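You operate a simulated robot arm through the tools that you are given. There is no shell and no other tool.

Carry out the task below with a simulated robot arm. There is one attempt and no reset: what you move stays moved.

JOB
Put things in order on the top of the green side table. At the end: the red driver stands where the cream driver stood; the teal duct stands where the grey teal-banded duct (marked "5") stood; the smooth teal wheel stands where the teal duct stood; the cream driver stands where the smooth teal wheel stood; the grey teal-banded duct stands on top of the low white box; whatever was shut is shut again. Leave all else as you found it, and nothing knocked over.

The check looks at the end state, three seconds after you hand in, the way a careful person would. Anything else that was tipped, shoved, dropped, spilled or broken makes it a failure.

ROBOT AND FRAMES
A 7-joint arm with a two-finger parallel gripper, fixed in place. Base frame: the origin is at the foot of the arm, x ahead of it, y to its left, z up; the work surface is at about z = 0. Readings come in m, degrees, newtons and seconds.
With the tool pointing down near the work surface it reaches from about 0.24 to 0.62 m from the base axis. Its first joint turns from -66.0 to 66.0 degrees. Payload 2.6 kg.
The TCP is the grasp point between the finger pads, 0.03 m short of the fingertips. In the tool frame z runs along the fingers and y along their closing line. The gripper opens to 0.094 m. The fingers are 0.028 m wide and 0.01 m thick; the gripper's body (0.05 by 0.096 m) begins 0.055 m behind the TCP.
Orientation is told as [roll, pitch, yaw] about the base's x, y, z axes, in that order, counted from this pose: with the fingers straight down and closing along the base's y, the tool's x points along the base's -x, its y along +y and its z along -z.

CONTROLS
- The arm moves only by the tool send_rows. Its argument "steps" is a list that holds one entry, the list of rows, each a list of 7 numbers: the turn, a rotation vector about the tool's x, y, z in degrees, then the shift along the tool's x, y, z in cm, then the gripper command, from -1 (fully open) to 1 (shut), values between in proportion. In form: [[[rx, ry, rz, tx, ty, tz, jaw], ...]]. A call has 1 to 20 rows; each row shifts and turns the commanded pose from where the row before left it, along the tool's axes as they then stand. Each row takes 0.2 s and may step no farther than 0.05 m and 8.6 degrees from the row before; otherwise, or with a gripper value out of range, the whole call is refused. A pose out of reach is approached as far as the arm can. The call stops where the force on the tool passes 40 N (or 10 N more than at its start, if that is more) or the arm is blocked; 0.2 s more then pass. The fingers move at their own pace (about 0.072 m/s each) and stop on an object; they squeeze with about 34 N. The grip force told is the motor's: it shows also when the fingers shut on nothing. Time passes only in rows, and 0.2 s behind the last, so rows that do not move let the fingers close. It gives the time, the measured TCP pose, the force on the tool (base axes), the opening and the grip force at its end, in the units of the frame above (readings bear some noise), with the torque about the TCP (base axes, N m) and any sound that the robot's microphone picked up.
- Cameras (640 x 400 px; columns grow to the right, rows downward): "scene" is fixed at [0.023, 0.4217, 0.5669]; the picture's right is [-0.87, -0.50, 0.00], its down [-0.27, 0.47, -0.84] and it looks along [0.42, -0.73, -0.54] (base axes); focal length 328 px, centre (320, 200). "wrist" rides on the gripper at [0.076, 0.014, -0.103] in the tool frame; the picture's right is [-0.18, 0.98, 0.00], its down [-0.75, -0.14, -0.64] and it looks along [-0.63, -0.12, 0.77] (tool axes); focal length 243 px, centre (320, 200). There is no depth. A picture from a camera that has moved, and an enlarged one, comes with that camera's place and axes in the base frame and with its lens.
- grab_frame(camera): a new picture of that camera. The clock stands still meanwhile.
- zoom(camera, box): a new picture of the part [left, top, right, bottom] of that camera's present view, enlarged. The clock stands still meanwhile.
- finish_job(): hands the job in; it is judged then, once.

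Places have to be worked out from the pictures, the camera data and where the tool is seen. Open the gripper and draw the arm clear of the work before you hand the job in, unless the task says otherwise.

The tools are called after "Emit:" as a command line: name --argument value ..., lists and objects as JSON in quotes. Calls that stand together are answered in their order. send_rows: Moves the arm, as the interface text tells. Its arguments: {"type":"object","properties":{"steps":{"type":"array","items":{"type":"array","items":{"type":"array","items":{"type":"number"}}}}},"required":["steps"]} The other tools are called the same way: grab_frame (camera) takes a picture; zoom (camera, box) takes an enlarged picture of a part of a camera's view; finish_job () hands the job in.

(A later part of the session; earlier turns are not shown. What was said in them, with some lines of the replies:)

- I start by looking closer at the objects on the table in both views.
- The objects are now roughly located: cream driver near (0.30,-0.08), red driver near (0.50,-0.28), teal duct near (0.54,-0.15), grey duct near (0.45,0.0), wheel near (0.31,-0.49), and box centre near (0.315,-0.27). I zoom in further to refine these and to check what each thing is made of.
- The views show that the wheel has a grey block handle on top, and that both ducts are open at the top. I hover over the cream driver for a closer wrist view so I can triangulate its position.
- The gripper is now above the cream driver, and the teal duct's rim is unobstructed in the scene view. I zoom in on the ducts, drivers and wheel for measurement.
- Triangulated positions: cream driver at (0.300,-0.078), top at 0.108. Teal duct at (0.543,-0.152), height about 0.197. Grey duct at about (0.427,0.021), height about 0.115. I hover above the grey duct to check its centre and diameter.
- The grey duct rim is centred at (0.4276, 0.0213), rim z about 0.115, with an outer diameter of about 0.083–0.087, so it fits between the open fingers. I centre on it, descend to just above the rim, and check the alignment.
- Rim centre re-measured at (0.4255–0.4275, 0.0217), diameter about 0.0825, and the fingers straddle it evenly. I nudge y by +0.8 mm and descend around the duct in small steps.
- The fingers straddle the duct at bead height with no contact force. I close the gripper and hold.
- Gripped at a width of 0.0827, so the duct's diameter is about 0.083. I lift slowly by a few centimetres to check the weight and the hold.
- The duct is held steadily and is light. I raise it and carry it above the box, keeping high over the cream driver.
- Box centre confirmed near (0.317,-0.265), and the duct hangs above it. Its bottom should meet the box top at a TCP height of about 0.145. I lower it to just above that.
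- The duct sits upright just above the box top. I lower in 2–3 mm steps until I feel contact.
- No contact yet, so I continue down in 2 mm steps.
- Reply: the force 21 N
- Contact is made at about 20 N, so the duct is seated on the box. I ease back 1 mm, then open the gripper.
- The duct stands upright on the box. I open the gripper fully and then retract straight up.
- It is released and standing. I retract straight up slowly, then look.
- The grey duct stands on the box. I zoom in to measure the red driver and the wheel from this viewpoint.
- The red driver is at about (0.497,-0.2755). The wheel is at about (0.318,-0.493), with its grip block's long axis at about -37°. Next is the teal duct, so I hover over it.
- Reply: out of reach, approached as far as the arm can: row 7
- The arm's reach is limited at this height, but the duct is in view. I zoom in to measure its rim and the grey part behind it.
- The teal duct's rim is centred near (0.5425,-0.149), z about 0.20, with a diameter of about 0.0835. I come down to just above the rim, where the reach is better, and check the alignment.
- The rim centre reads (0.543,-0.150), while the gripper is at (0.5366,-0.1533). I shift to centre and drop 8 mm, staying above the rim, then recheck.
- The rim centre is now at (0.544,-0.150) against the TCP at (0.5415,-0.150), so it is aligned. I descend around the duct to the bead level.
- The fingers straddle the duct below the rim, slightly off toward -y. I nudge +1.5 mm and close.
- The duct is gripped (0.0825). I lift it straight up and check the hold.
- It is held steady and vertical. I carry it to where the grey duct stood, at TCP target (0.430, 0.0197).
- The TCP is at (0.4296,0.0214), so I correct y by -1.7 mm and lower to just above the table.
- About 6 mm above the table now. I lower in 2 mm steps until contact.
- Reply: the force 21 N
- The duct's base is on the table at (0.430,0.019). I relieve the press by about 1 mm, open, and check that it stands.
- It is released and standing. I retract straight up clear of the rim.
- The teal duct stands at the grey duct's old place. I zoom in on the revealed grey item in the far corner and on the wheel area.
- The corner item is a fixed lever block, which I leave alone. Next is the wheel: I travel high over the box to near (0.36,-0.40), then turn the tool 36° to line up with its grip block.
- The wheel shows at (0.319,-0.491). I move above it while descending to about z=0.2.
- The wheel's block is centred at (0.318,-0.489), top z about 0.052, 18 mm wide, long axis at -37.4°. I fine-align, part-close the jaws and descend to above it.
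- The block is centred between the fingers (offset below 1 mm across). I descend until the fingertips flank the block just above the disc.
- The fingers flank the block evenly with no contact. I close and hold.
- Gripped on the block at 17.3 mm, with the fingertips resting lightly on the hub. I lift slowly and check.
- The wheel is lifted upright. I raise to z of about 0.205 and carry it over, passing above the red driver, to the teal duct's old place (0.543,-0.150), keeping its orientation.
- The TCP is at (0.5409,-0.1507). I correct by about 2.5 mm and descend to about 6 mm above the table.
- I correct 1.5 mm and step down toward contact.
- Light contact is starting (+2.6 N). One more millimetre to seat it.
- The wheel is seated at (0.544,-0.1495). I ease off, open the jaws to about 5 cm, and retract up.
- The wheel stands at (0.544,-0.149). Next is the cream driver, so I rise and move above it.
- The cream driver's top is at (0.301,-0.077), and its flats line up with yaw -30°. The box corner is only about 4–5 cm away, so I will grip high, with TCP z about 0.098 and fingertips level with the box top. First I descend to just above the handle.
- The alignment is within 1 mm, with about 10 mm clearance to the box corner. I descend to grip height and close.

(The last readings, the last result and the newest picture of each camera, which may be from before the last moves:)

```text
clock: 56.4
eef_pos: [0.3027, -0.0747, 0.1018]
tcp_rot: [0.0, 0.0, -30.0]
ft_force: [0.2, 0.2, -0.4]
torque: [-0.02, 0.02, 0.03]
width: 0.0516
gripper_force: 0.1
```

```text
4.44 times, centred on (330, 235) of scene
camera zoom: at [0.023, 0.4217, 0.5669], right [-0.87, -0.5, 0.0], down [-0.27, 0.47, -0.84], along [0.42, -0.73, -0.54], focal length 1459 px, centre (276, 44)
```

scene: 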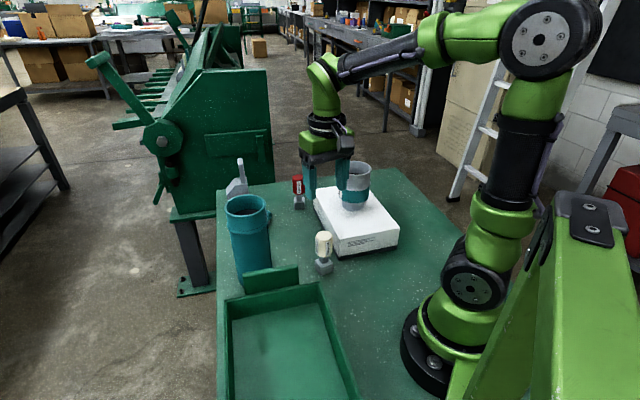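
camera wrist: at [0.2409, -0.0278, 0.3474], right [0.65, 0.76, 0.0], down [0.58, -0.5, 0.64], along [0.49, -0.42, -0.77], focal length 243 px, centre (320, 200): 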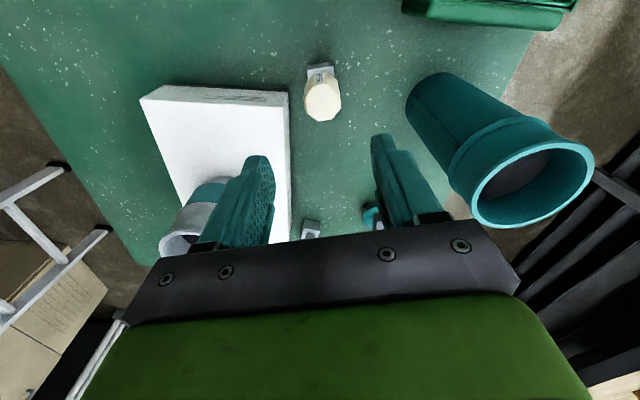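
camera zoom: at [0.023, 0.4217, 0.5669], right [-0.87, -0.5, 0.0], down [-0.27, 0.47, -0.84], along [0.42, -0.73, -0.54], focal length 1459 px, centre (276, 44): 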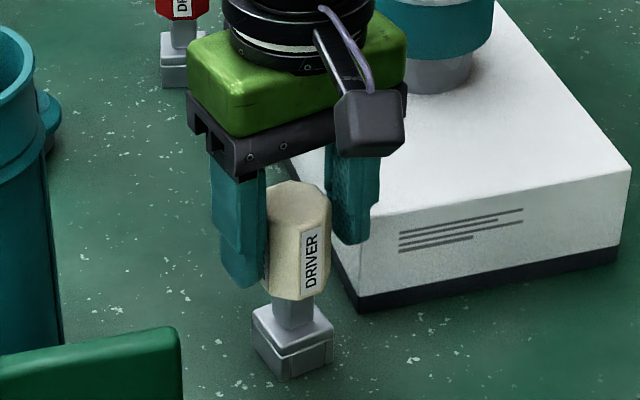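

Computed projections match a centred handle (expected 232–411 px, observed 227–412 px). I close the gripper.

Emit:
send_rows --steps '[[[0, 0, 0, 0, 0, 0, 0.2], [0, 0, 0, 0, 0, 0, 1], [0, 0, 0, 0, 0, 0, 1], [0, 0, 0, 0, 0, 0, 1], [0, 0, 0, 0, 0, 0, 1]]]'

Emit:
zoom --camera "wrist" --box '[200, 80, 440, 230]'

Emit:
zoom --camera "scene" --box '[270, 190, 390, 280]'

```text
clock: 57.6
eef_pos: [0.3014, -0.0755, 0.1013]
tcp_rot: [0.0, 0.0, -30.0]
ft_force: [1.3, 0.5, -0.7]
torque: [0.01, -0.03, -0.04]
width: 0.0392
gripper_force: 33.8
```

```text
2.67 times, centred on (320, 155) of wrist
camera zoom: at [0.2425, -0.026, 0.2038], right [0.65, 0.76, 0.0], down [0.58, -0.5, 0.64], along [0.49, -0.42, -0.77], focal length 647 px, centre (320, 320)
```

zoom: 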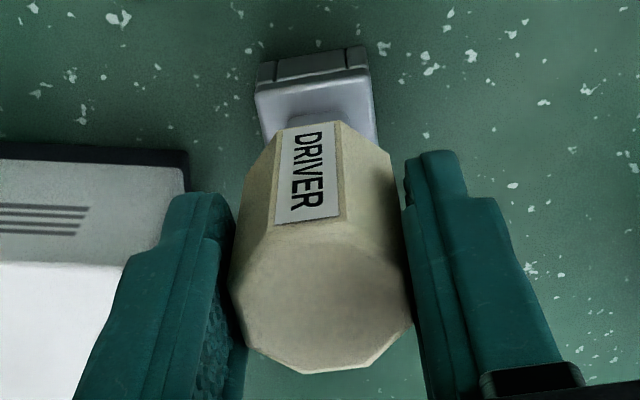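

```text
4.44 times, centred on (330, 235) of scene
camera zoom: at [0.023, 0.4217, 0.5669], right [-0.87, -0.5, 0.0], down [-0.27, 0.47, -0.84], along [0.42, -0.73, -0.54], focal length 1459 px, centre (276, 44)
```

zoom: 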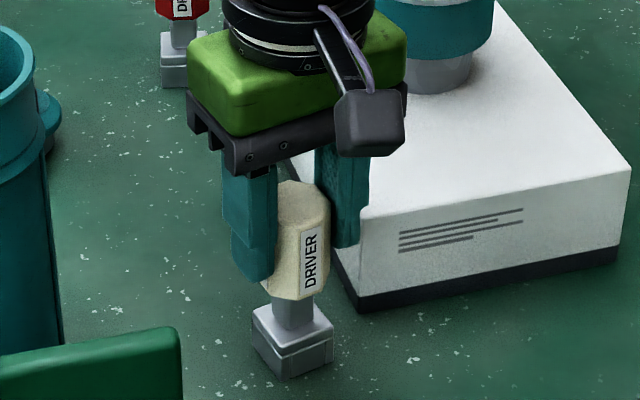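

Gripped (39 mm). I lift and check that the whole driver, including its base block, comes up.

Emit:
send_rows --steps '[[[0, 0, 0, 0, 0, -0.5, 1], [0, 0, 0, 0, 0, -1, 1], [0, 0, 0, 0, 0, -1.5, 1], [0, 0, 0, 0, 0, -2, 1], [0, 0, 0, 0, 0, 0, 1]]]'

Emit:
grab_frame --camera "wrist"

Emit:
zoom --camera "scene" --box '[270, 170, 390, 280]'

```text
clock: 58.8
eef_pos: [0.3031, -0.076, 0.1504]
tcp_rot: [0.0, 0.0, -30.0]
ft_force: [-0.1, 0.6, -0.9]
torque: [-0.01, 0.01, 0.03]
width: 0.0393
gripper_force: 34.4
```

```text
taken
camera wrist: at [0.2444, -0.0259, 0.2538], right [0.65, 0.76, 0.0], down [0.58, -0.5, 0.64], along [0.49, -0.42, -0.77], focal length 243 px, centre (320, 200)
```

wrist: 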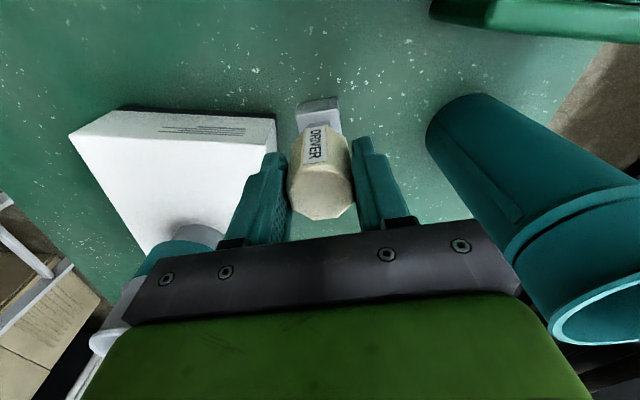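

```text
3.64 times, centred on (330, 225) of scene
camera zoom: at [0.023, 0.4217, 0.5669], right [-0.87, -0.5, 0.0], down [-0.27, 0.47, -0.84], along [0.42, -0.73, -0.54], focal length 1194 px, centre (284, 109)
```

zoom: 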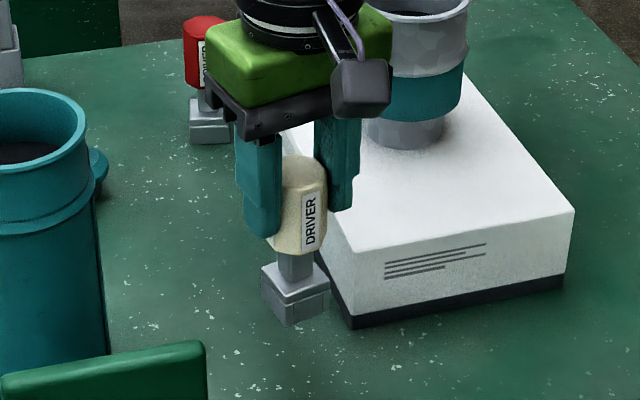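

The whole driver came up. The grey duct on the box lies on the direct line, so I go around its inner side at z of about 0.27 via (0.20,-0.22) and (0.24,-0.42).

Emit:
send_rows --steps '[[[0, 0, 0, 0, 0, -3, 1], [0, 0, 0, 0, 0, -3, 1], [0, 0, 0, 0, 0, -3, 1], [0, 0, 0, 0, 0, -3, 1], [0, 0, 0, 0.33, -3.52, 0, 1], [0, 0, 0, 0.33, -3.52, 0, 1], [0, 0, 0, 0.33, -3.52, 0, 1], [0, 0, 0, 0.33, -3.52, 0, 1], [0, 0, 0, 0.33, -3.52, 0, 1], [0, 0, 0, -2.24, -2.55, 0, 1], [0, 0, 0, -2.24, -2.55, 0, 1], [0, 0, 0, -2.24, -2.55, 0, 1], [0, 0, 0, -2.24, -2.55, 0, 1], [0, 0, 0, -2.24, -2.55, 0, 1], [0, 0, 0, -2.24, -2.55, 0, 1], [0, 0, 0, 0, 0, 0, 1]]]'

Emit:
grab_frame --camera "wrist"

Emit:
grab_frame --camera "scene"

```text
clock: 62.2
eef_pos: [0.2402, -0.4193, 0.2694]
tcp_rot: [-0.1, 0.1, -30.0]
ft_force: [0.6, -0.5, -1.8]
torque: [0.03, 0.01, 0.02]
width: 0.0394
gripper_force: 34.2
```

```text
taken
camera wrist: at [0.1812, -0.3699, 0.3723], right [0.65, 0.76, 0.0], down [0.58, -0.5, 0.64], along [0.49, -0.42, -0.77], focal length 243 px, centre (320, 200)
```

wrist: 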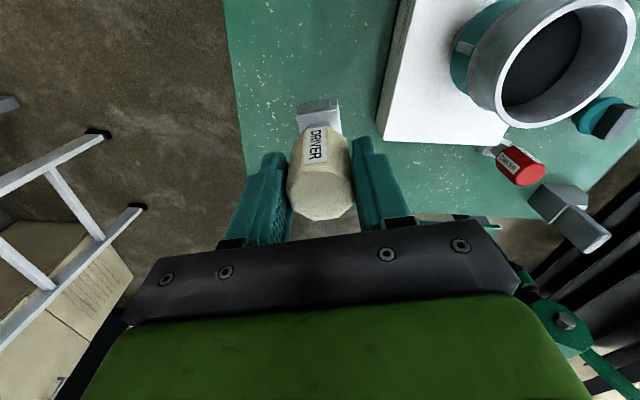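

```text
taken
```

scene: 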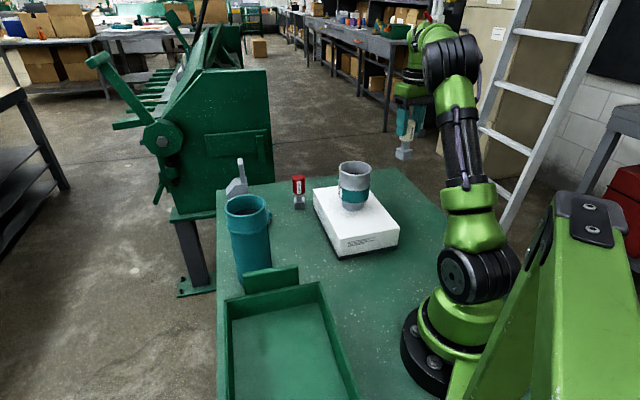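

Everything is clear. I move to above the wheel's old place (TCP target (0.3195,-0.4894)) while descending to about z=0.2.

Emit:
send_rows --steps '[[[0, 0, 0, -2.07, -0.41, 1.4, 1], [0, 0, 0, -2.07, -0.41, 1.4, 1], [0, 0, 0, -2.07, -0.41, 1.4, 1], [0, 0, 0, -2.07, -0.41, 1.4, 1], [0, 0, 0, -2.07, -0.41, 1.4, 1], [0, 0, 0, 0, 0, 0, 1], [0, 0, 0, 0, 0, 0, 1]]]'

Emit:
grab_frame --camera "wrist"

Emit:
zoom --camera "scene" --box '[300, 90, 460, 210]'

```text
clock: 63.8
eef_pos: [0.3195, -0.4901, 0.2006]
tcp_rot: [0.0, 0.0, -30.0]
ft_force: [-0.4, -0.4, -1.2]
torque: [0.0, 0.0, -0.01]
width: 0.0397
gripper_force: 34.0
```

```text
taken
camera wrist: at [0.2603, -0.4395, 0.3031], right [0.65, 0.76, 0.0], down [0.58, -0.5, 0.64], along [0.49, -0.42, -0.77], focal length 243 px, centre (320, 200)
```

wrist: 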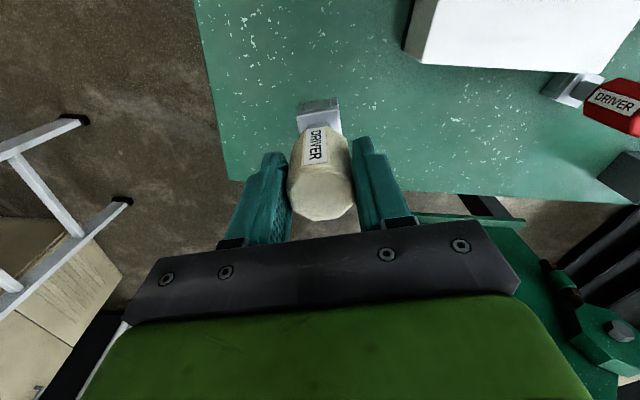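

```text
3.33 times, centred on (380, 150) of scene
camera zoom: at [0.023, 0.4217, 0.567], right [-0.87, -0.5, 0.0], down [-0.27, 0.47, -0.84], along [0.42, -0.73, -0.54], focal length 1094 px, centre (120, 367)
```

zoom: 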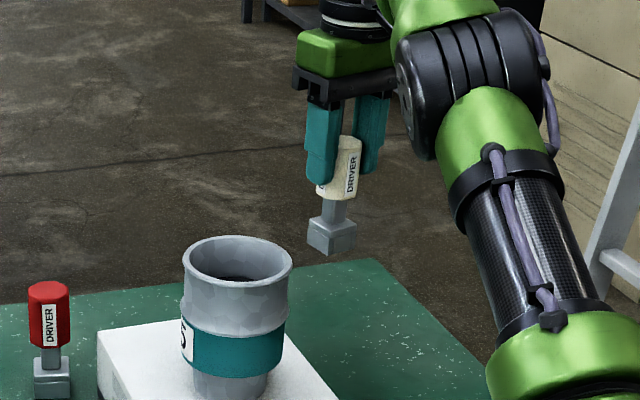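

On target at (0.3191,-0.4896). I lower to just above the table.

Emit:
send_rows --steps '[[[0, 0, 0, 0, 0, 2.5, 1], [0, 0, 0, 0, 0, 2.5, 1], [0, 0, 0, 0, 0, 2.2, 1], [0, 0, 0, 0, 0, 1.5, 1], [0, 0, 0, 0, 0, 0.5, 1], [0, 0, 0, 0, 0, 0, 1], [0, 0, 0, 0, 0, 0, 1]]]'

Emit:
grab_frame --camera "wrist"

Emit:
zoom --camera "scene" --box '[340, 130, 440, 205]'

```text
clock: 65.4
eef_pos: [0.3192, -0.4895, 0.1087]
tcp_rot: [-0.1, 0.1, -30.1]
ft_force: [0.8, 0.2, -2.4]
torque: [-0.04, -0.01, 0.0]
width: 0.0398
gripper_force: 33.9
```

```text
taken
camera wrist: at [0.2598, -0.4389, 0.2111], right [0.65, 0.76, 0.0], down [0.58, -0.5, 0.64], along [0.49, -0.42, -0.77], focal length 243 px, centre (320, 200)
```

wrist: 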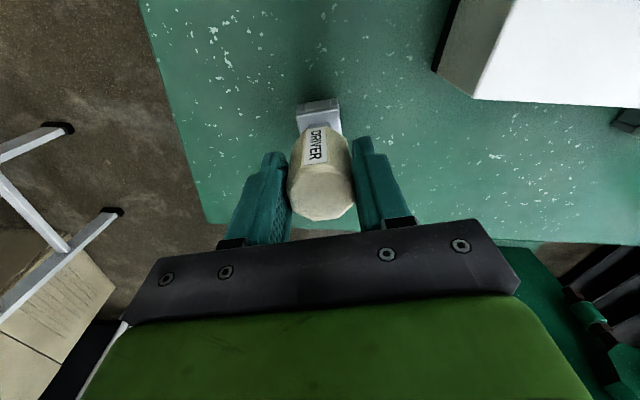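

```text
5.33 times, centred on (390, 168) of scene
camera zoom: at [0.023, 0.4217, 0.567], right [-0.87, -0.5, 0.0], down [-0.27, 0.47, -0.84], along [0.42, -0.73, -0.54], focal length 1750 px, centre (-53, 373)
```

zoom: 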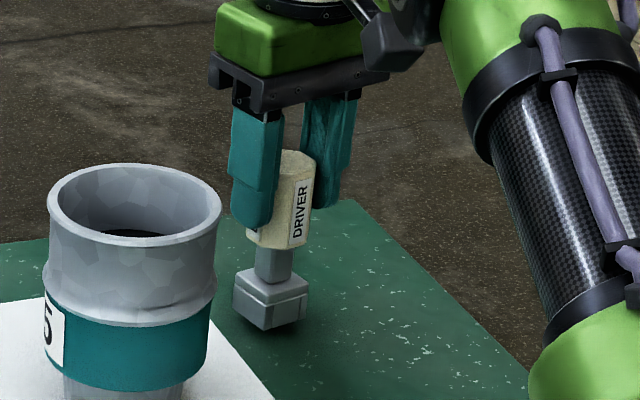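

I compare the driver's attitude in the grip with the view taken at pickup, to be sure it hasn't tilted.

Emit:
zoom --camera "wrist" --box '[200, 80, 440, 230]'

Emit:
zoom --camera "scene" --box '[365, 145, 429, 195]'

```text
2.67 times, centred on (320, 155) of wrist
camera zoom: at [0.2598, -0.4389, 0.2111], right [0.65, 0.76, 0.0], down [0.58, -0.5, 0.64], along [0.49, -0.42, -0.77], focal length 647 px, centre (320, 320)
```

zoom: 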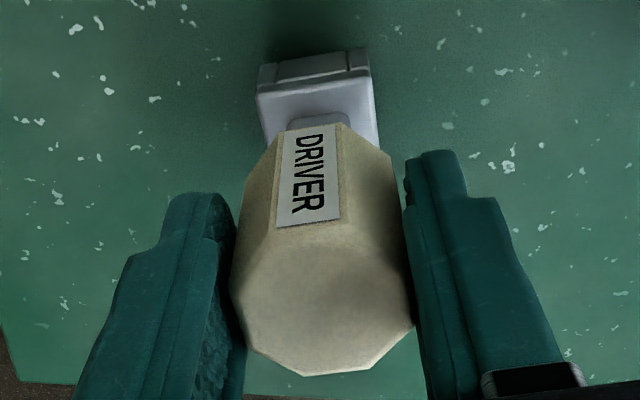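

```text
8.00 times, centred on (397, 170) of scene
camera zoom: at [0.023, 0.4217, 0.567], right [-0.87, -0.5, 0.0], down [-0.27, 0.47, -0.84], along [0.42, -0.73, -0.54], focal length 2626 px, centre (-296, 440)
```

zoom: 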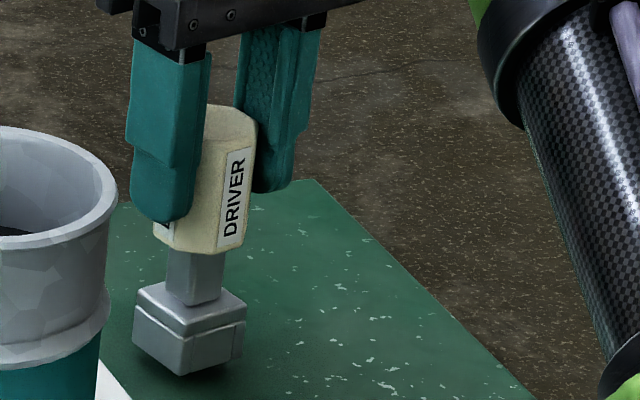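

The attitude matches the pickup view, so there is no tilt. I step down to contact.

Emit:
send_rows --steps '[[[0, 0, 0, 0, 0, 0.3, 1], [0, 0, 0, 0, 0, 0.2, 1], [0, 0, 0, 0, 0, 0.1, 1], [0, 0, 0, 0, 0, 0, 1]]]'

```text
clock: 66.4
eef_pos: [0.3195, -0.4898, 0.1016]
tcp_rot: [0.0, 0.0, -30.0]
ft_force: [-0.4, 0.3, -1.3]
torque: [0.01, 0.01, 0.03]
width: 0.0396
gripper_force: 34.2
```

Emit:
send_rows --steps '[[[0, 0, 0, 0, 0, 0.1, 1], [0, 0, 0, 0, 0, 0.1, 1], [0, 0, 0, 0, 0, 0, 1]]]'

Emit:
zoom --camera "scene" --box '[365, 145, 429, 195]'

```text
clock: 67.2
eef_pos: [0.319, -0.4895, 0.1007]
tcp_rot: [0.1, -0.1, -30.1]
ft_force: [-1.4, 2.8, 6.2]
torque: [0.34, 0.01, 0.07]
width: 0.0395
gripper_force: 33.6
```

```text
8.00 times, centred on (397, 170) of scene
camera zoom: at [0.023, 0.4217, 0.5669], right [-0.87, -0.5, 0.0], down [-0.27, 0.47, -0.84], along [0.42, -0.73, -0.54], focal length 2626 px, centre (-296, 440)
```

zoom: 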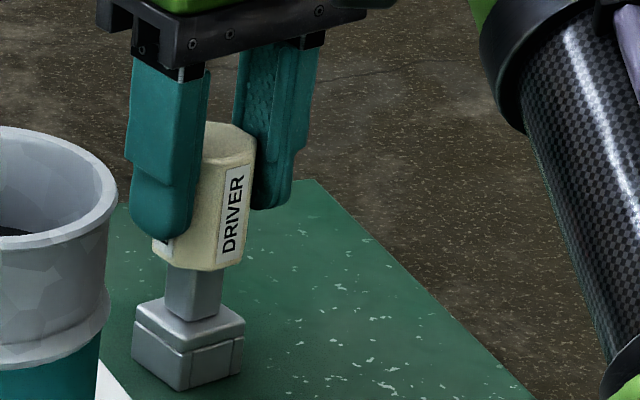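

Contact is felt (about 7 N). I press another 0.5 mm to flatten the base, then open and retract upward.

Emit:
send_rows --steps '[[[0, 0, 0, 0, 0, 0.05, 1], [0, 0, 0, 0, 0, 0, 0.4], [0, 0, 0, 0, 0, 0, -0.1], [0, 0, 0, 0, 0, 0, -0.1], [0, 0, 0, 0, 0, 0, -0.1]]]'

Emit:
zoom --camera "wrist" --box '[200, 80, 440, 230]'

Emit:
zoom --camera "scene" --box '[365, 145, 429, 195]'

```text
clock: 68.4
eef_pos: [0.3182, -0.4878, 0.1005]
tcp_rot: [0.0, -0.1, -30.0]
ft_force: [-0.4, 0.9, -0.3]
torque: [-0.02, -0.01, -0.02]
width: 0.0519
gripper_force: 0.1
```

```text
2.67 times, centred on (320, 155) of wrist
camera zoom: at [0.2595, -0.4394, 0.2025], right [0.65, 0.76, 0.0], down [0.58, -0.5, 0.64], along [0.49, -0.42, -0.77], focal length 647 px, centre (320, 320)
```

zoom: 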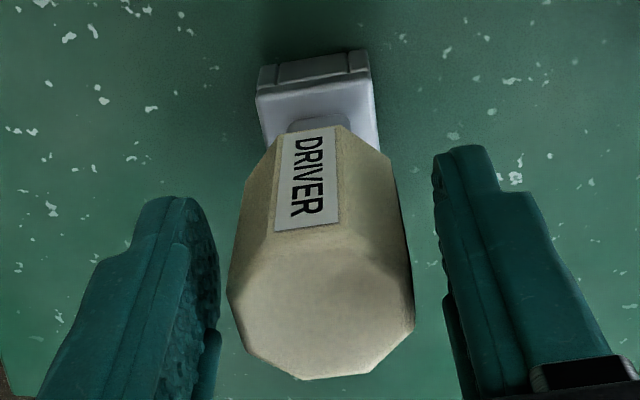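

```text
8.00 times, centred on (397, 170) of scene
camera zoom: at [0.023, 0.4217, 0.5669], right [-0.87, -0.5, 0.0], down [-0.27, 0.47, -0.84], along [0.42, -0.73, -0.54], focal length 2626 px, centre (-296, 440)
```

zoom: 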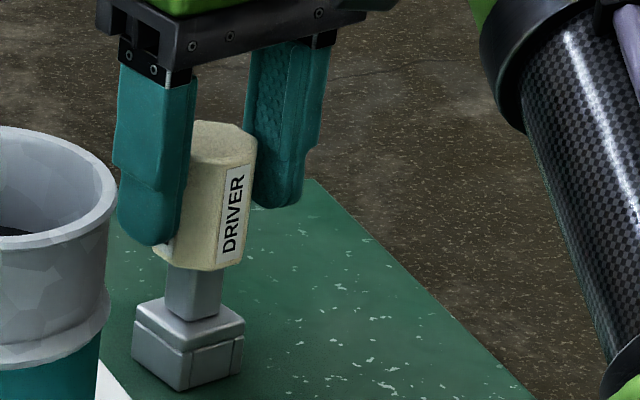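

Released and standing. I retract straight up and verify its place.

Emit:
send_rows --steps '[[[0, 0, 0, 0, 0, -1, -0.1], [0, 0, 0, 0, 0, -2, -0.1], [0, 0, 0, 0, 0, -2.5, -0.1], [0, 0, 0, 0, 0, -2.5, -0.1], [0, 0, 0, 0, 0, -2, -0.1], [0, 0, 0, 0, 0, 0, -0.1]]]'

Emit:
grab_frame --camera "wrist"

Emit:
zoom --camera "scene" --box '[345, 145, 425, 215]'

```text
clock: 69.8
eef_pos: [0.3186, -0.4912, 0.2001]
tcp_rot: [0.0, 0.1, -30.0]
ft_force: [0.1, -0.2, -0.6]
torque: [0.0, -0.01, 0.03]
width: 0.0516
gripper_force: 0.1
```

```text
taken
camera wrist: at [0.2591, -0.4404, 0.3027], right [0.65, 0.76, 0.0], down [0.58, -0.5, 0.64], along [0.49, -0.42, -0.77], focal length 243 px, centre (320, 200)
```

wrist: 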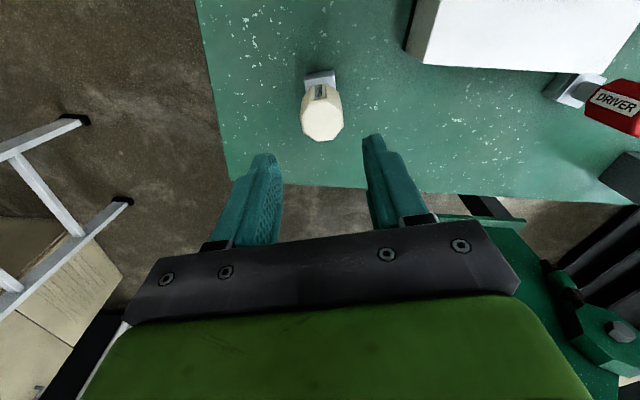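

```text
5.71 times, centred on (385, 180) of scene
camera zoom: at [0.023, 0.4217, 0.5669], right [-0.87, -0.5, 0.0], down [-0.27, 0.47, -0.84], along [0.42, -0.73, -0.54], focal length 1876 px, centre (-51, 314)
```

zoom: 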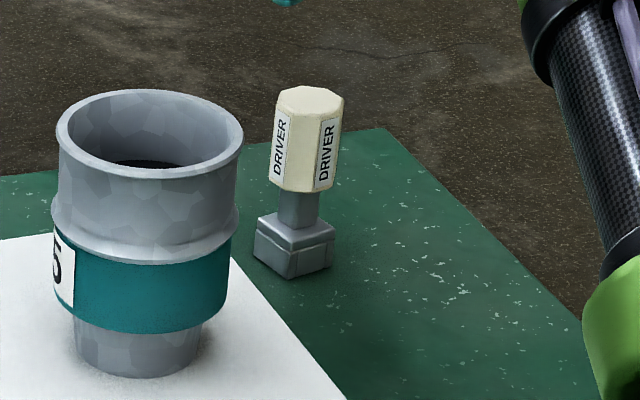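

The cream driver stands in the wheel's old place. Last is the red driver: I travel at z of about 0.205 to above (0.497,-0.2755) and turn to yaw -12° to match its flats.

Emit:
send_rows --steps '[[[0, 0, 0, -0.595, 3.446, -0.1, -0.1], [0, 0, 0, -0.595, 3.446, -0.1, -0.1], [0, 0, 0, -0.595, 3.446, -0.1, -0.1], [0, 0, 0, -0.595, 3.446, -0.1, -0.1], [0, 0, 0, -0.595, 3.446, -0.1, -0.1], [0, 0, 0, -0.595, 3.446, 0, -0.1], [0, 0, 0, -0.595, 3.446, 0, -0.1], [0, 0, 0, -0.595, 3.446, 0, -0.1], [0, 0, -6, 0, 0, 0, -0.1], [0, 0, -6, 0, 0, 0, -0.1], [0, 0, -6, 0, 0, 0, -0.1], [0, 0, 0, 0, 0, 0, -0.1]]]'

Emit:
zoom --camera "wrist" --box '[200, 40, 440, 190]'

Emit:
grab_frame --camera "scene"

```text
clock: 72.4
eef_pos: [0.4981, -0.2725, 0.2048]
tcp_rot: [0.1, 0.0, -11.9]
ft_force: [-0.4, -0.2, -1.3]
torque: [-0.01, -0.01, 0.01]
width: 0.0515
gripper_force: 0.0
```

```text
2.67 times, centred on (320, 115) of wrist
camera zoom: at [0.4257, -0.2441, 0.3079], right [0.38, 0.92, 0.0], down [0.71, -0.29, 0.64], along [0.59, -0.25, -0.77], focal length 647 px, centre (320, 427)
```

zoom: 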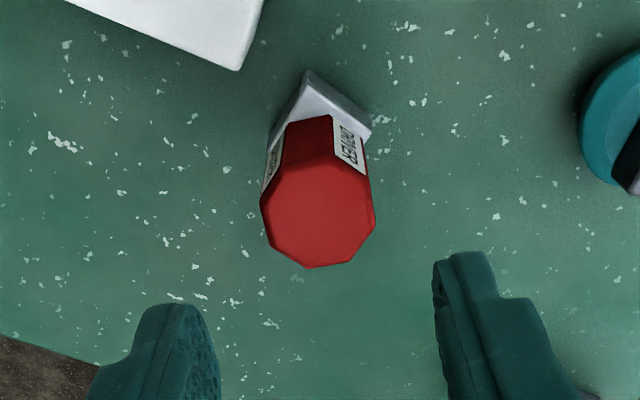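

```text
taken
```

scene: 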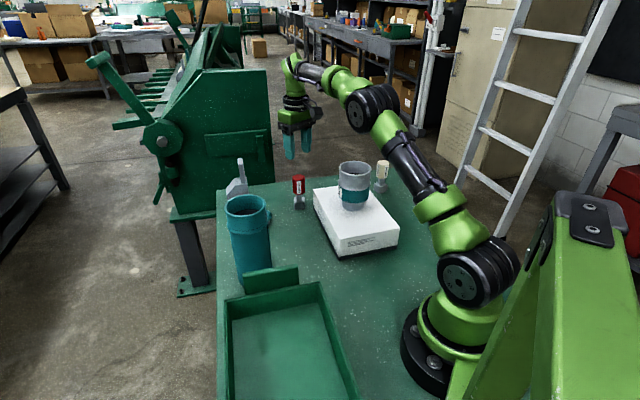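

The red driver's top is at (0.499,-0.2755), with flats at 77° matching this yaw. I align and descend to just above the handle.

Emit:
send_rows --steps '[[[0, 0, 0.5, -0.2, -0.15, 2.0, -0.1], [0, 0, 0, 0, 0, 2.0, -0.1], [0, 0, 0, 0, 0, 1.3, -0.1], [0, 0, 0, 0, 0, 0, -0.1], [0, 0, 0, 0, 0, 0, -0.1]]]'

Emit:
zoom --camera "wrist" --box '[200, 80, 440, 230]'

Emit:
zoom --camera "scene" --box '[260, 130, 380, 220]'

```text
clock: 73.6
eef_pos: [0.4992, -0.2757, 0.1519]
tcp_rot: [0.0, 0.0, -12.5]
ft_force: [-0.2, 0.2, 0.0]
torque: [0.04, 0.0, 0.02]
width: 0.0517
gripper_force: 0.0
```

```text
2.67 times, centred on (320, 155) of wrist
camera zoom: at [0.4283, -0.2458, 0.255], right [0.39, 0.92, 0.0], down [0.71, -0.3, 0.64], along [0.59, -0.25, -0.77], focal length 647 px, centre (320, 320)
```

zoom: 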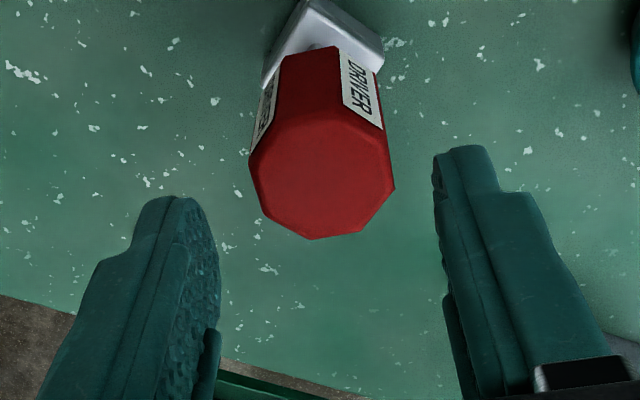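

```text
4.44 times, centred on (320, 175) of scene
camera zoom: at [0.023, 0.4217, 0.5669], right [-0.87, -0.5, 0.0], down [-0.27, 0.47, -0.84], along [0.42, -0.73, -0.54], focal length 1459 px, centre (320, 311)
```

zoom: 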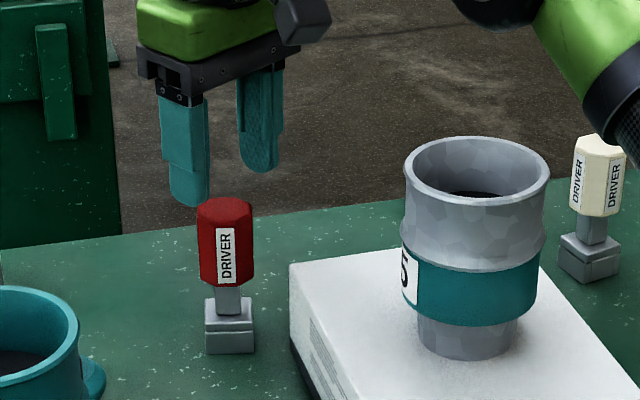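

Alignment is within 0.6 mm. I descend to grip height (TCP z about 0.101) and check.

Emit:
send_rows --steps '[[[0, 0, 0, 0.05, 0.05, 1.5, -0.1], [0, 0, 0, 0, 0, 1.5, -0.1], [0, 0, 0, 0, 0, 1.3, -0.1], [0, 0, 0, 0, 0, 0.8, -0.1], [0, 0, 0, 0, 0, 0, -0.1]]]'

Emit:
zoom --camera "wrist" --box '[200, 80, 440, 230]'

Emit:
zoom --camera "scene" --box '[260, 130, 380, 220]'

```text
clock: 74.8
eef_pos: [0.499, -0.2756, 0.1005]
tcp_rot: [0.0, 0.0, -12.5]
ft_force: [-0.6, -0.1, 0.2]
torque: [-0.01, 0.02, -0.02]
width: 0.0517
gripper_force: 0.0
```

```text
2.67 times, centred on (320, 155) of wrist
camera zoom: at [0.4269, -0.2449, 0.2031], right [0.39, 0.92, 0.0], down [0.71, -0.3, 0.64], along [0.59, -0.25, -0.77], focal length 647 px, centre (320, 320)
```

zoom: 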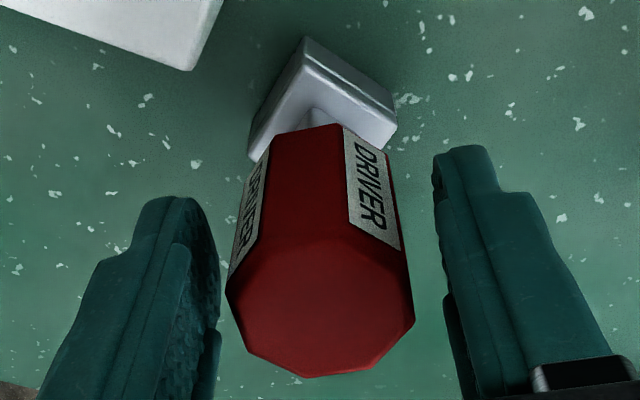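

```text
4.44 times, centred on (320, 175) of scene
camera zoom: at [0.023, 0.4217, 0.5669], right [-0.87, -0.5, 0.0], down [-0.27, 0.47, -0.84], along [0.42, -0.73, -0.54], focal length 1459 px, centre (320, 311)
```

zoom: 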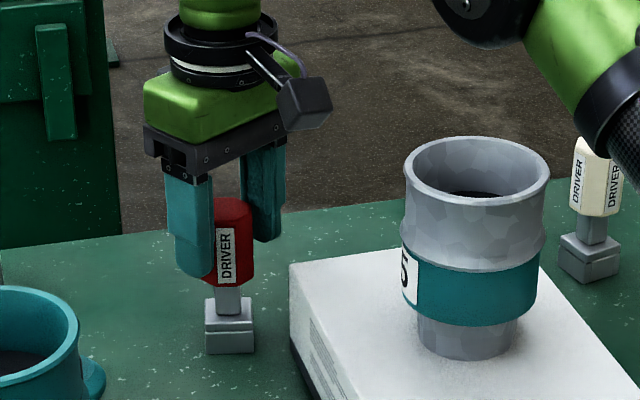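

The handle is centred, with the same picture layout as the cream grasp. I close and lift gently.

Emit:
send_rows --steps '[[[0, 0, 0, 0, 0, 0, 0.2], [0, 0, 0, 0, 0, 0, 1], [0, 0, 0, 0, 0, 0, 1], [0, 0, 0, 0, 0, 0, 1], [0, 0, 0, 0, 0, 0, 1]]]'

Emit:
zoom --camera "wrist" --box '[200, 80, 440, 230]'

```text
clock: 76.0
eef_pos: [0.4985, -0.2754, 0.101]
tcp_rot: [0.0, 0.0, -12.5]
ft_force: [-0.8, 0.9, 1.1]
torque: [0.08, -0.08, 0.03]
width: 0.0374
gripper_force: 33.6
```

```text
2.67 times, centred on (320, 155) of wrist
camera zoom: at [0.4269, -0.2449, 0.2033], right [0.39, 0.92, 0.0], down [0.71, -0.3, 0.64], along [0.59, -0.25, -0.77], focal length 647 px, centre (320, 320)
```

zoom: 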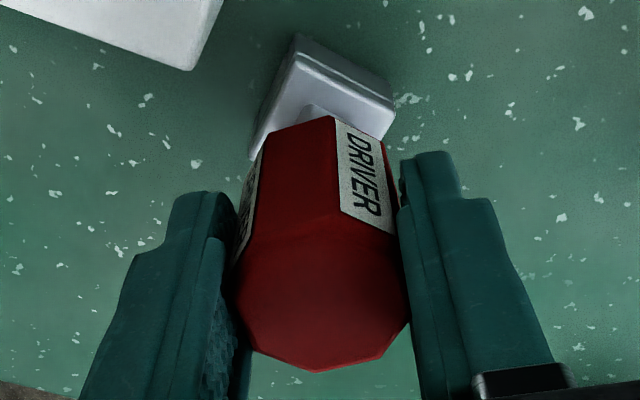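

Gripped at 37.4 mm, and the handle squared itself to the jaws. I lift.

Emit:
send_rows --steps '[[[0, 0, 0, 0, 0, -0.5, 1], [0, 0, 0, 0, 0, -1, 1], [0, 0, 0, 0, 0, -1.5, 1], [0, 0, 0, 0, 0, -2, 1], [0, 0, 0, 0, 0, 0, 1]]]'

Emit:
zoom --camera "wrist" --box '[200, 80, 440, 230]'

Emit:
zoom --camera "scene" --box '[250, 110, 390, 220]'

```text
clock: 77.2
eef_pos: [0.4991, -0.2753, 0.1524]
tcp_rot: [0.0, 0.0, -12.5]
ft_force: [0.4, -0.8, -2.1]
torque: [-0.04, -0.01, 0.01]
width: 0.0374
gripper_force: 34.3
```

```text
2.67 times, centred on (320, 155) of wrist
camera zoom: at [0.4273, -0.2455, 0.2538], right [0.39, 0.92, 0.0], down [0.71, -0.3, 0.64], along [0.59, -0.25, -0.77], focal length 647 px, centre (320, 320)
```

zoom: 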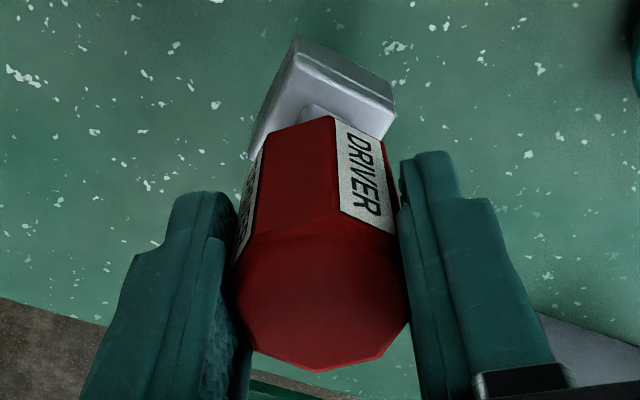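

```text
3.64 times, centred on (320, 165) of scene
camera zoom: at [0.023, 0.4217, 0.5669], right [-0.87, -0.5, 0.0], down [-0.27, 0.47, -0.84], along [0.42, -0.73, -0.54], focal length 1194 px, centre (320, 327)
```

zoom: 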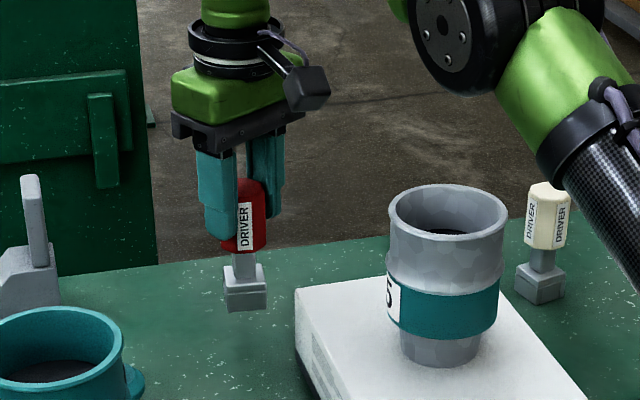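

The driver is held upright. I raise to z of about 0.2 and carry it between the two ducts to above the cream driver's old place (TCP target (0.302,-0.0766)).

Emit:
send_rows --steps '[[[0, 0, 0, 0, 0, -2.5, 1], [0, 0, 0, 0, 0, -2.5, 1], [0, 0, 0, 2.936, 1.897, -0.5, 1], [0, 0, 0, 2.936, 1.897, -0.5, 1], [0, 0, 0, 2.936, 1.897, -0.5, 1], [0, 0, 0, 2.936, 1.897, -0.5, 1], [0, 0, 0, 2.936, 1.897, 0, 1], [0, 0, 0, 2.936, 1.897, 0, 1], [0, 0, 0, 2.936, 1.897, 0, 1], [0, 0, 0, 2.936, 1.897, 0, 1], [0, 0, 0, 0, 0, 0, 1], [0, 0, 0, 0, 0, 0, 1]]]'

Emit:
grab_frame --camera "wrist"

Emit:
grab_frame --camera "scene"

```text
clock: 79.8
eef_pos: [0.3009, -0.0781, 0.2199]
tcp_rot: [-0.1, 0.0, -12.5]
ft_force: [-0.7, 0.0, -0.9]
torque: [0.0, 0.01, 0.01]
width: 0.0375
gripper_force: 33.7
```

```text
taken
camera wrist: at [0.2289, -0.0469, 0.3224], right [0.39, 0.92, 0.0], down [0.71, -0.3, 0.64], along [0.59, -0.25, -0.77], focal length 243 px, centre (320, 200)
```

wrist: 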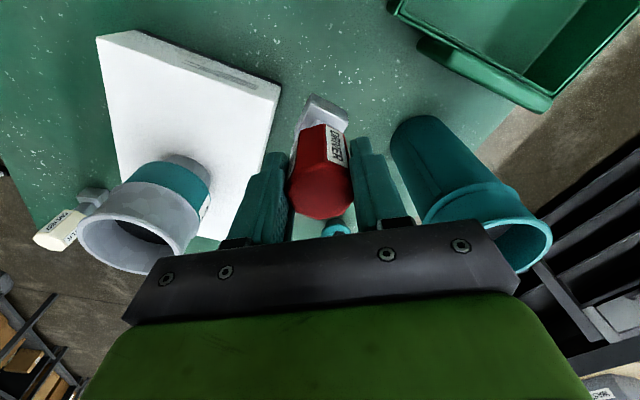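

```text
taken
```

scene: 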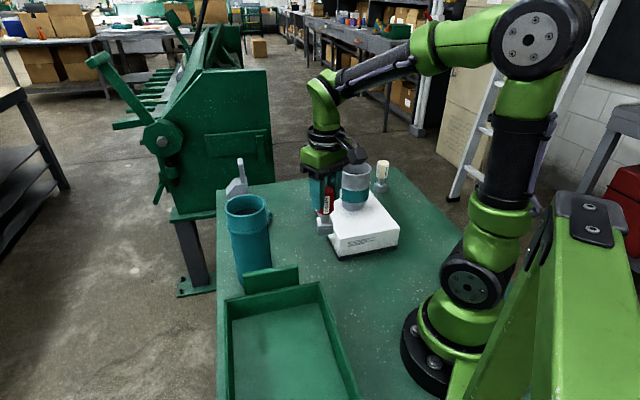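

The TCP is at (0.300,-0.077). I correct +2 mm in x and descend to just above the table.

Emit:
send_rows --steps '[[[0, 0, 0, -0.18, 0.08, 2.5, 1], [0, 0, 0, 0, 0, 2.5, 1], [0, 0, 0, 0, 0, 2.5, 1], [0, 0, 0, 0, 0, 2.0, 1], [0, 0, 0, 0, 0, 1.5, 1], [0, 0, 0, 0, 0, 0, 1], [0, 0, 0, 0, 0, 0, 1]]]'

Emit:
zoom --camera "wrist" --box '[160, 40, 480, 240]'

Emit:
zoom --camera "scene" --box '[260, 180, 400, 290]'

```text
clock: 81.4
eef_pos: [0.3031, -0.0752, 0.1112]
tcp_rot: [0.0, -0.1, -12.4]
ft_force: [-0.9, -0.2, -0.5]
torque: [0.0, 0.02, -0.04]
width: 0.0373
gripper_force: 34.2
```

```text
2.00 times, centred on (320, 140) of wrist
camera zoom: at [0.2311, -0.045, 0.2142], right [0.39, 0.92, 0.0], down [0.71, -0.3, 0.64], along [0.59, -0.25, -0.77], focal length 485 px, centre (320, 320)
```

zoom: 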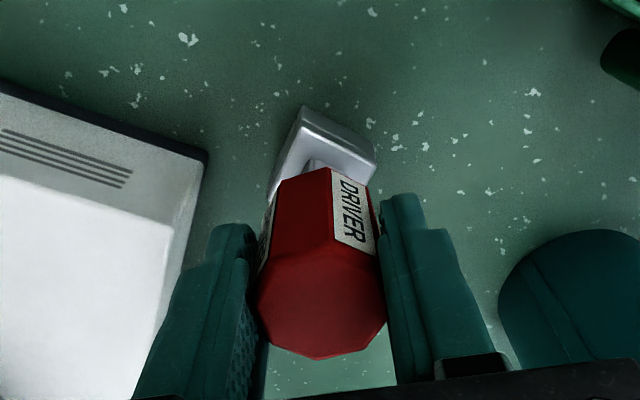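

```text
3.64 times, centred on (330, 235) of scene
camera zoom: at [0.023, 0.4217, 0.5669], right [-0.87, -0.5, 0.0], down [-0.27, 0.47, -0.84], along [0.42, -0.73, -0.54], focal length 1194 px, centre (284, 73)
```

zoom: 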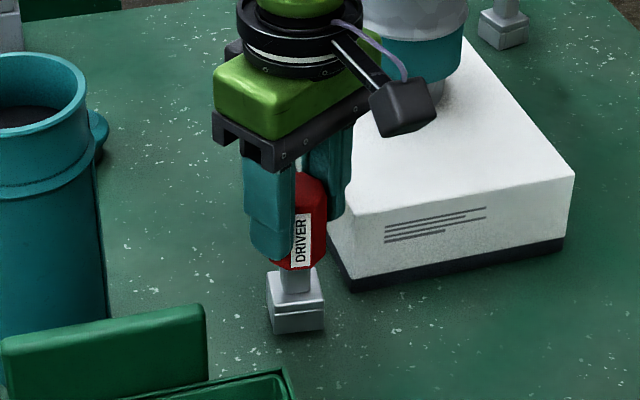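

About 1 cm above the table. I correct y by -1.5 mm and step down to contact.

Emit:
send_rows --steps '[[[0, 0, 0, 0, -0.13, 0.4, 1], [0, 0, 0, 0, 0, 0.3, 1], [0, 0, 0, 0, 0, 0.2, 1], [0, 0, 0, 0, 0, 0.1, 1], [0, 0, 0, 0, 0, 0, 1]]]'

```text
clock: 82.6
eef_pos: [0.3041, -0.0769, 0.1009]
tcp_rot: [0.1, 0.1, -12.5]
ft_force: [0.0, 0.1, -1.1]
torque: [-0.03, -0.01, 0.02]
width: 0.0373
gripper_force: 34.3
```

Emit:
send_rows --steps '[[[0, 0, 0, 0, 0, 0.1, 1], [0, 0, 0, 0, 0, 0.05, 1], [0, 0, 0, 0, 0, 0, 1]]]'

Emit:
zoom --camera "scene" --box '[270, 215, 370, 280]'

```text
clock: 83.4
eef_pos: [0.3033, -0.0765, 0.1015]
tcp_rot: [0.0, 0.0, -12.6]
ft_force: [-1.6, 2.0, 7.5]
torque: [0.22, 0.31, 0.0]
width: 0.0372
gripper_force: 33.8
```

```text
6.15 times, centred on (320, 248) of scene
camera zoom: at [0.023, 0.4217, 0.5669], right [-0.87, -0.5, 0.0], down [-0.27, 0.47, -0.84], along [0.42, -0.73, -0.54], focal length 2020 px, centre (320, -92)
```

zoom: 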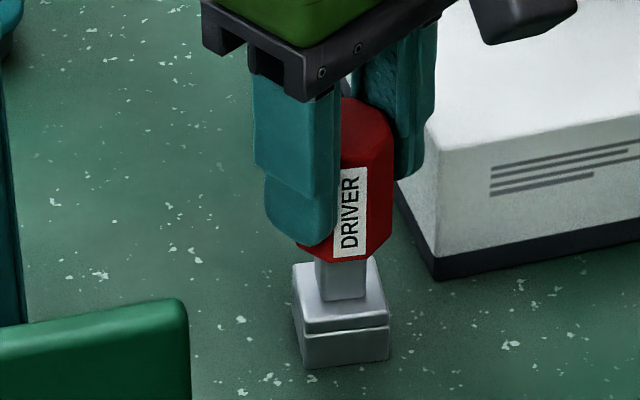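

Contact is made (about 8 N), and the position matches the cream driver's earlier image position within about 1 mm. I press 0.5 mm more, open and check.

Emit:
send_rows --steps '[[[0, 0, 0, 0, 0, 0.05, 1], [0, 0, 0, 0, 0, 0, 0.5], [0, 0, 0, 0, 0, 0, -0.1], [0, 0, 0, 0, 0, 0, -0.1], [0, 0, 0, 0, 0, 0, -0.1]]]'

Emit:
zoom --camera "wrist" --box '[200, 80, 440, 230]'

Emit:
zoom --camera "scene" --box '[270, 215, 370, 280]'

```text
clock: 84.6
eef_pos: [0.3034, -0.0762, 0.0997]
tcp_rot: [0.1, 0.0, -12.4]
ft_force: [0.3, -0.5, -0.4]
torque: [-0.01, 0.01, 0.02]
width: 0.0518
gripper_force: 0.1
```

```text
2.67 times, centred on (320, 155) of wrist
camera zoom: at [0.2315, -0.0466, 0.2024], right [0.39, 0.92, 0.0], down [0.71, -0.3, 0.64], along [0.59, -0.25, -0.77], focal length 647 px, centre (320, 320)
```

zoom: 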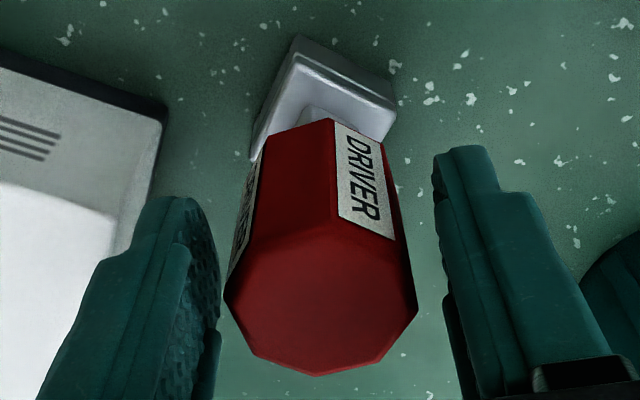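

```text
6.15 times, centred on (320, 248) of scene
camera zoom: at [0.023, 0.4217, 0.5669], right [-0.87, -0.5, 0.0], down [-0.27, 0.47, -0.84], along [0.42, -0.73, -0.54], focal length 2020 px, centre (320, -92)
```

zoom: 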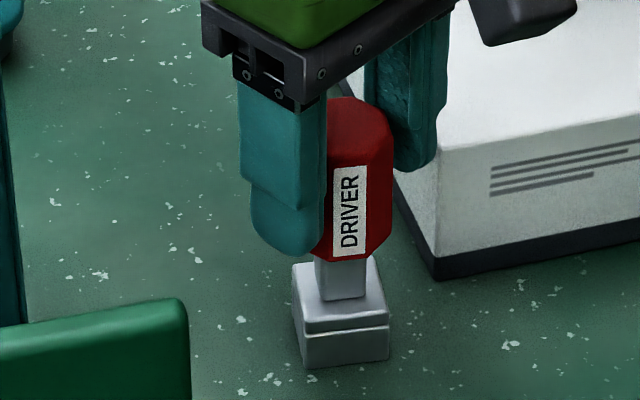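

Released, and the red driver stands upright. I retract straight up, well clear of everything.

Emit:
send_rows --steps '[[[0, 0, 0, 0, 0, -1, -0.1], [0, 0, 0, 0, 0, -2, -0.1], [0, 0, 0, 0, 0, -2.5, -0.1], [0, 0, 0, 0, 0, -3, -0.1], [0, 0, 0, 0, 0, -3, -0.1], [0, 0, 0, 0, 0, -3, -0.1], [0, 0, 0, 0, 0, -3, -1], [0, 0, 0, 0, 0, -3, -1], [0, 0, 0, 0, 0, -2, -1], [0, 0, 0, 0, 0, 0, -1]]]'

Emit:
grab_frame --camera "wrist"

Emit:
grab_frame --camera "scene"

```text
clock: 86.8
eef_pos: [0.3038, -0.0777, 0.3234]
tcp_rot: [0.0, 0.0, -12.5]
ft_force: [-0.1, 0.1, -0.5]
torque: [0.0, 0.01, -0.02]
width: 0.0939
gripper_force: 0.0
```

```text
taken
camera wrist: at [0.2324, -0.0479, 0.4265], right [0.39, 0.92, 0.0], down [0.71, -0.3, 0.64], along [0.59, -0.25, -0.77], focal length 243 px, centre (320, 200)
```

wrist: 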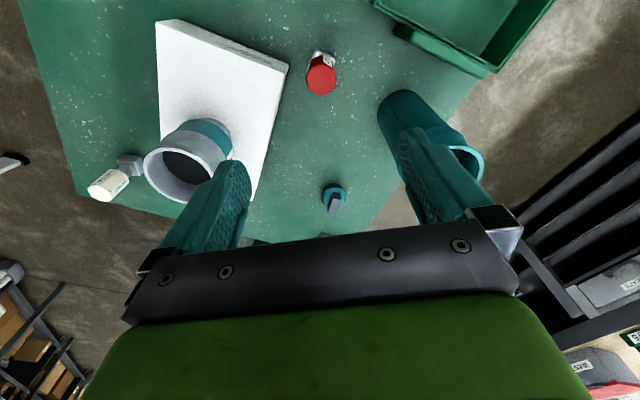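

```text
taken
```

scene: 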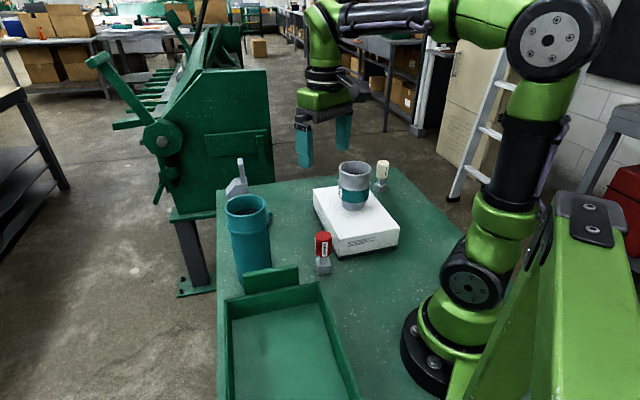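

All five pieces look placed. I take a matching zoom to compare box, tray and piece positions against the start.

Emit:
zoom --camera "scene" --box '[210, 140, 430, 280]'

Emit:
zoom --camera "scene" --box '[200, 220, 420, 400]'

Emit:
zoom --camera "scene" --box '[345, 150, 425, 200]'

Emit:
zoom --camera "wrist" --box '[240, 120, 400, 220]'

```text
2.86 times, centred on (320, 210) of scene
camera zoom: at [0.023, 0.4217, 0.5669], right [-0.87, -0.5, 0.0], down [-0.27, 0.47, -0.84], along [0.42, -0.73, -0.54], focal length 938 px, centre (320, 171)
```

zoom: 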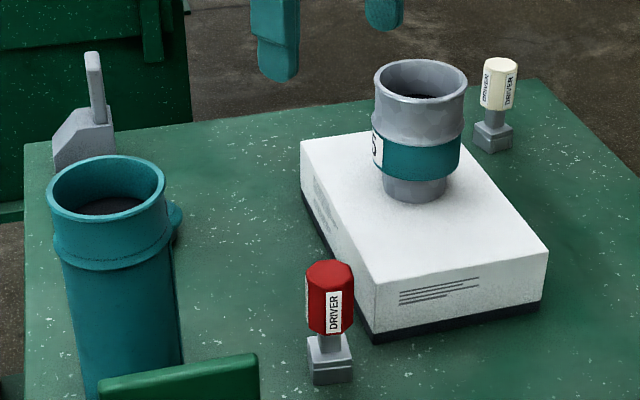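

```text
2.22 times, centred on (310, 310) of scene
camera zoom: at [0.023, 0.4217, 0.5669], right [-0.87, -0.5, 0.0], down [-0.27, 0.47, -0.84], along [0.42, -0.73, -0.54], focal length 729 px, centre (342, -44)
```

zoom: 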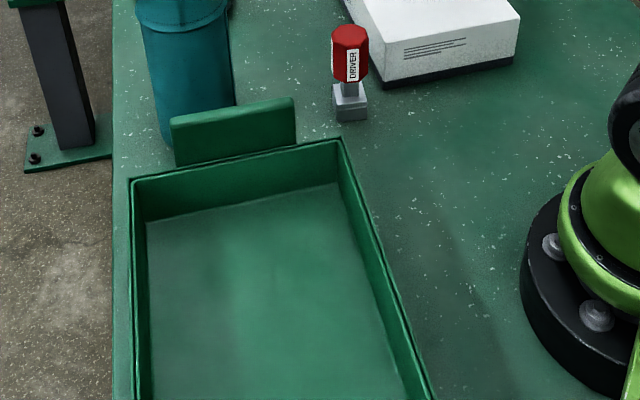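

```text
8.00 times, centred on (385, 175) of scene
camera zoom: at [0.023, 0.4217, 0.5669], right [-0.87, -0.5, 0.0], down [-0.27, 0.47, -0.84], along [0.42, -0.73, -0.54], focal length 2626 px, centre (-200, 400)
```

zoom: 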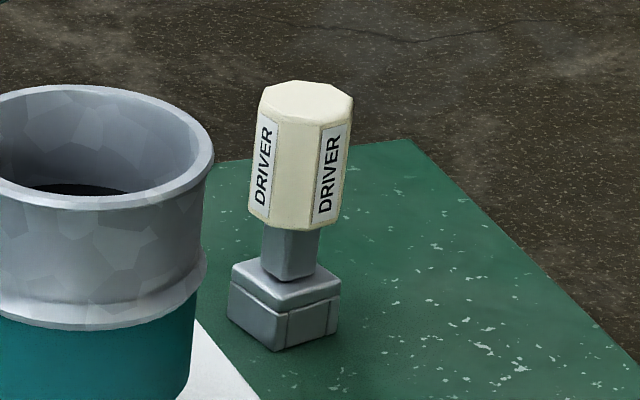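

```text
4.00 times, centred on (320, 170) of wrist
camera zoom: at [0.2324, -0.0479, 0.4265], right [0.39, 0.92, 0.0], down [0.71, -0.3, 0.64], along [0.59, -0.25, -0.77], focal length 970 px, centre (320, 320)
```

zoom: 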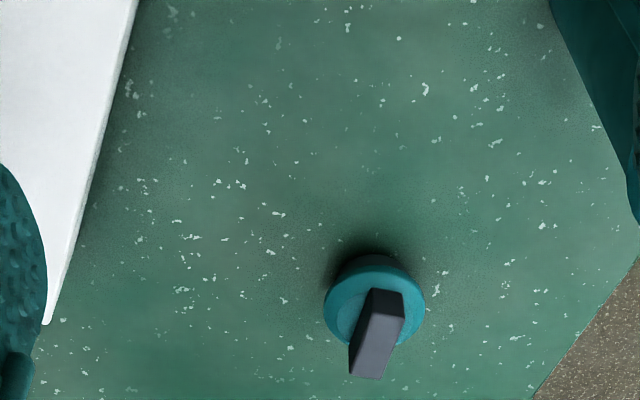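

Box, tray and lever block are unchanged. Each piece stands upright in its assigned place, within a few millimetres by the images. Nothing was opened, the gripper is open, and the arm is well above the work, so I hand in the job.

Emit:
finish_job

```text
The job is handed in.
```

The job is handed in: all five pieces are upright in their new places, and nothing was knocked over. I haven't seen the check's verdict.

| Piece | Now stands | Approx. position (m) |
|---|---|---|
| Grey teal-banded duct "5" | on top of the low white box, near its centre | (0.315, -0.268) |
| Teal duct | where the grey duct stood | (0.430, 0.019) |
| Smooth teal wheel | where the teal duct stood | (0.544, -0.149) |
| Cream driver | where the wheel stood | (0.318, -0.489) |
| Red driver | where the cream driver stood | (0.302, -0.077) |

I judge the four swapped pieces to be within a few millimetres of the old spots. The drivers were compared directly with earlier scene pictures. The teal duct and wheel were placed by measured positions, because their bases are partly hidden from that camera.

The white box and tray matched the starting pictures when I compared them at the end. The lever block in the far corner was never touched. I found nothing shut, so there was nothing to close again. The gripper is open and the arm is clear, about 0.32 m above the table.
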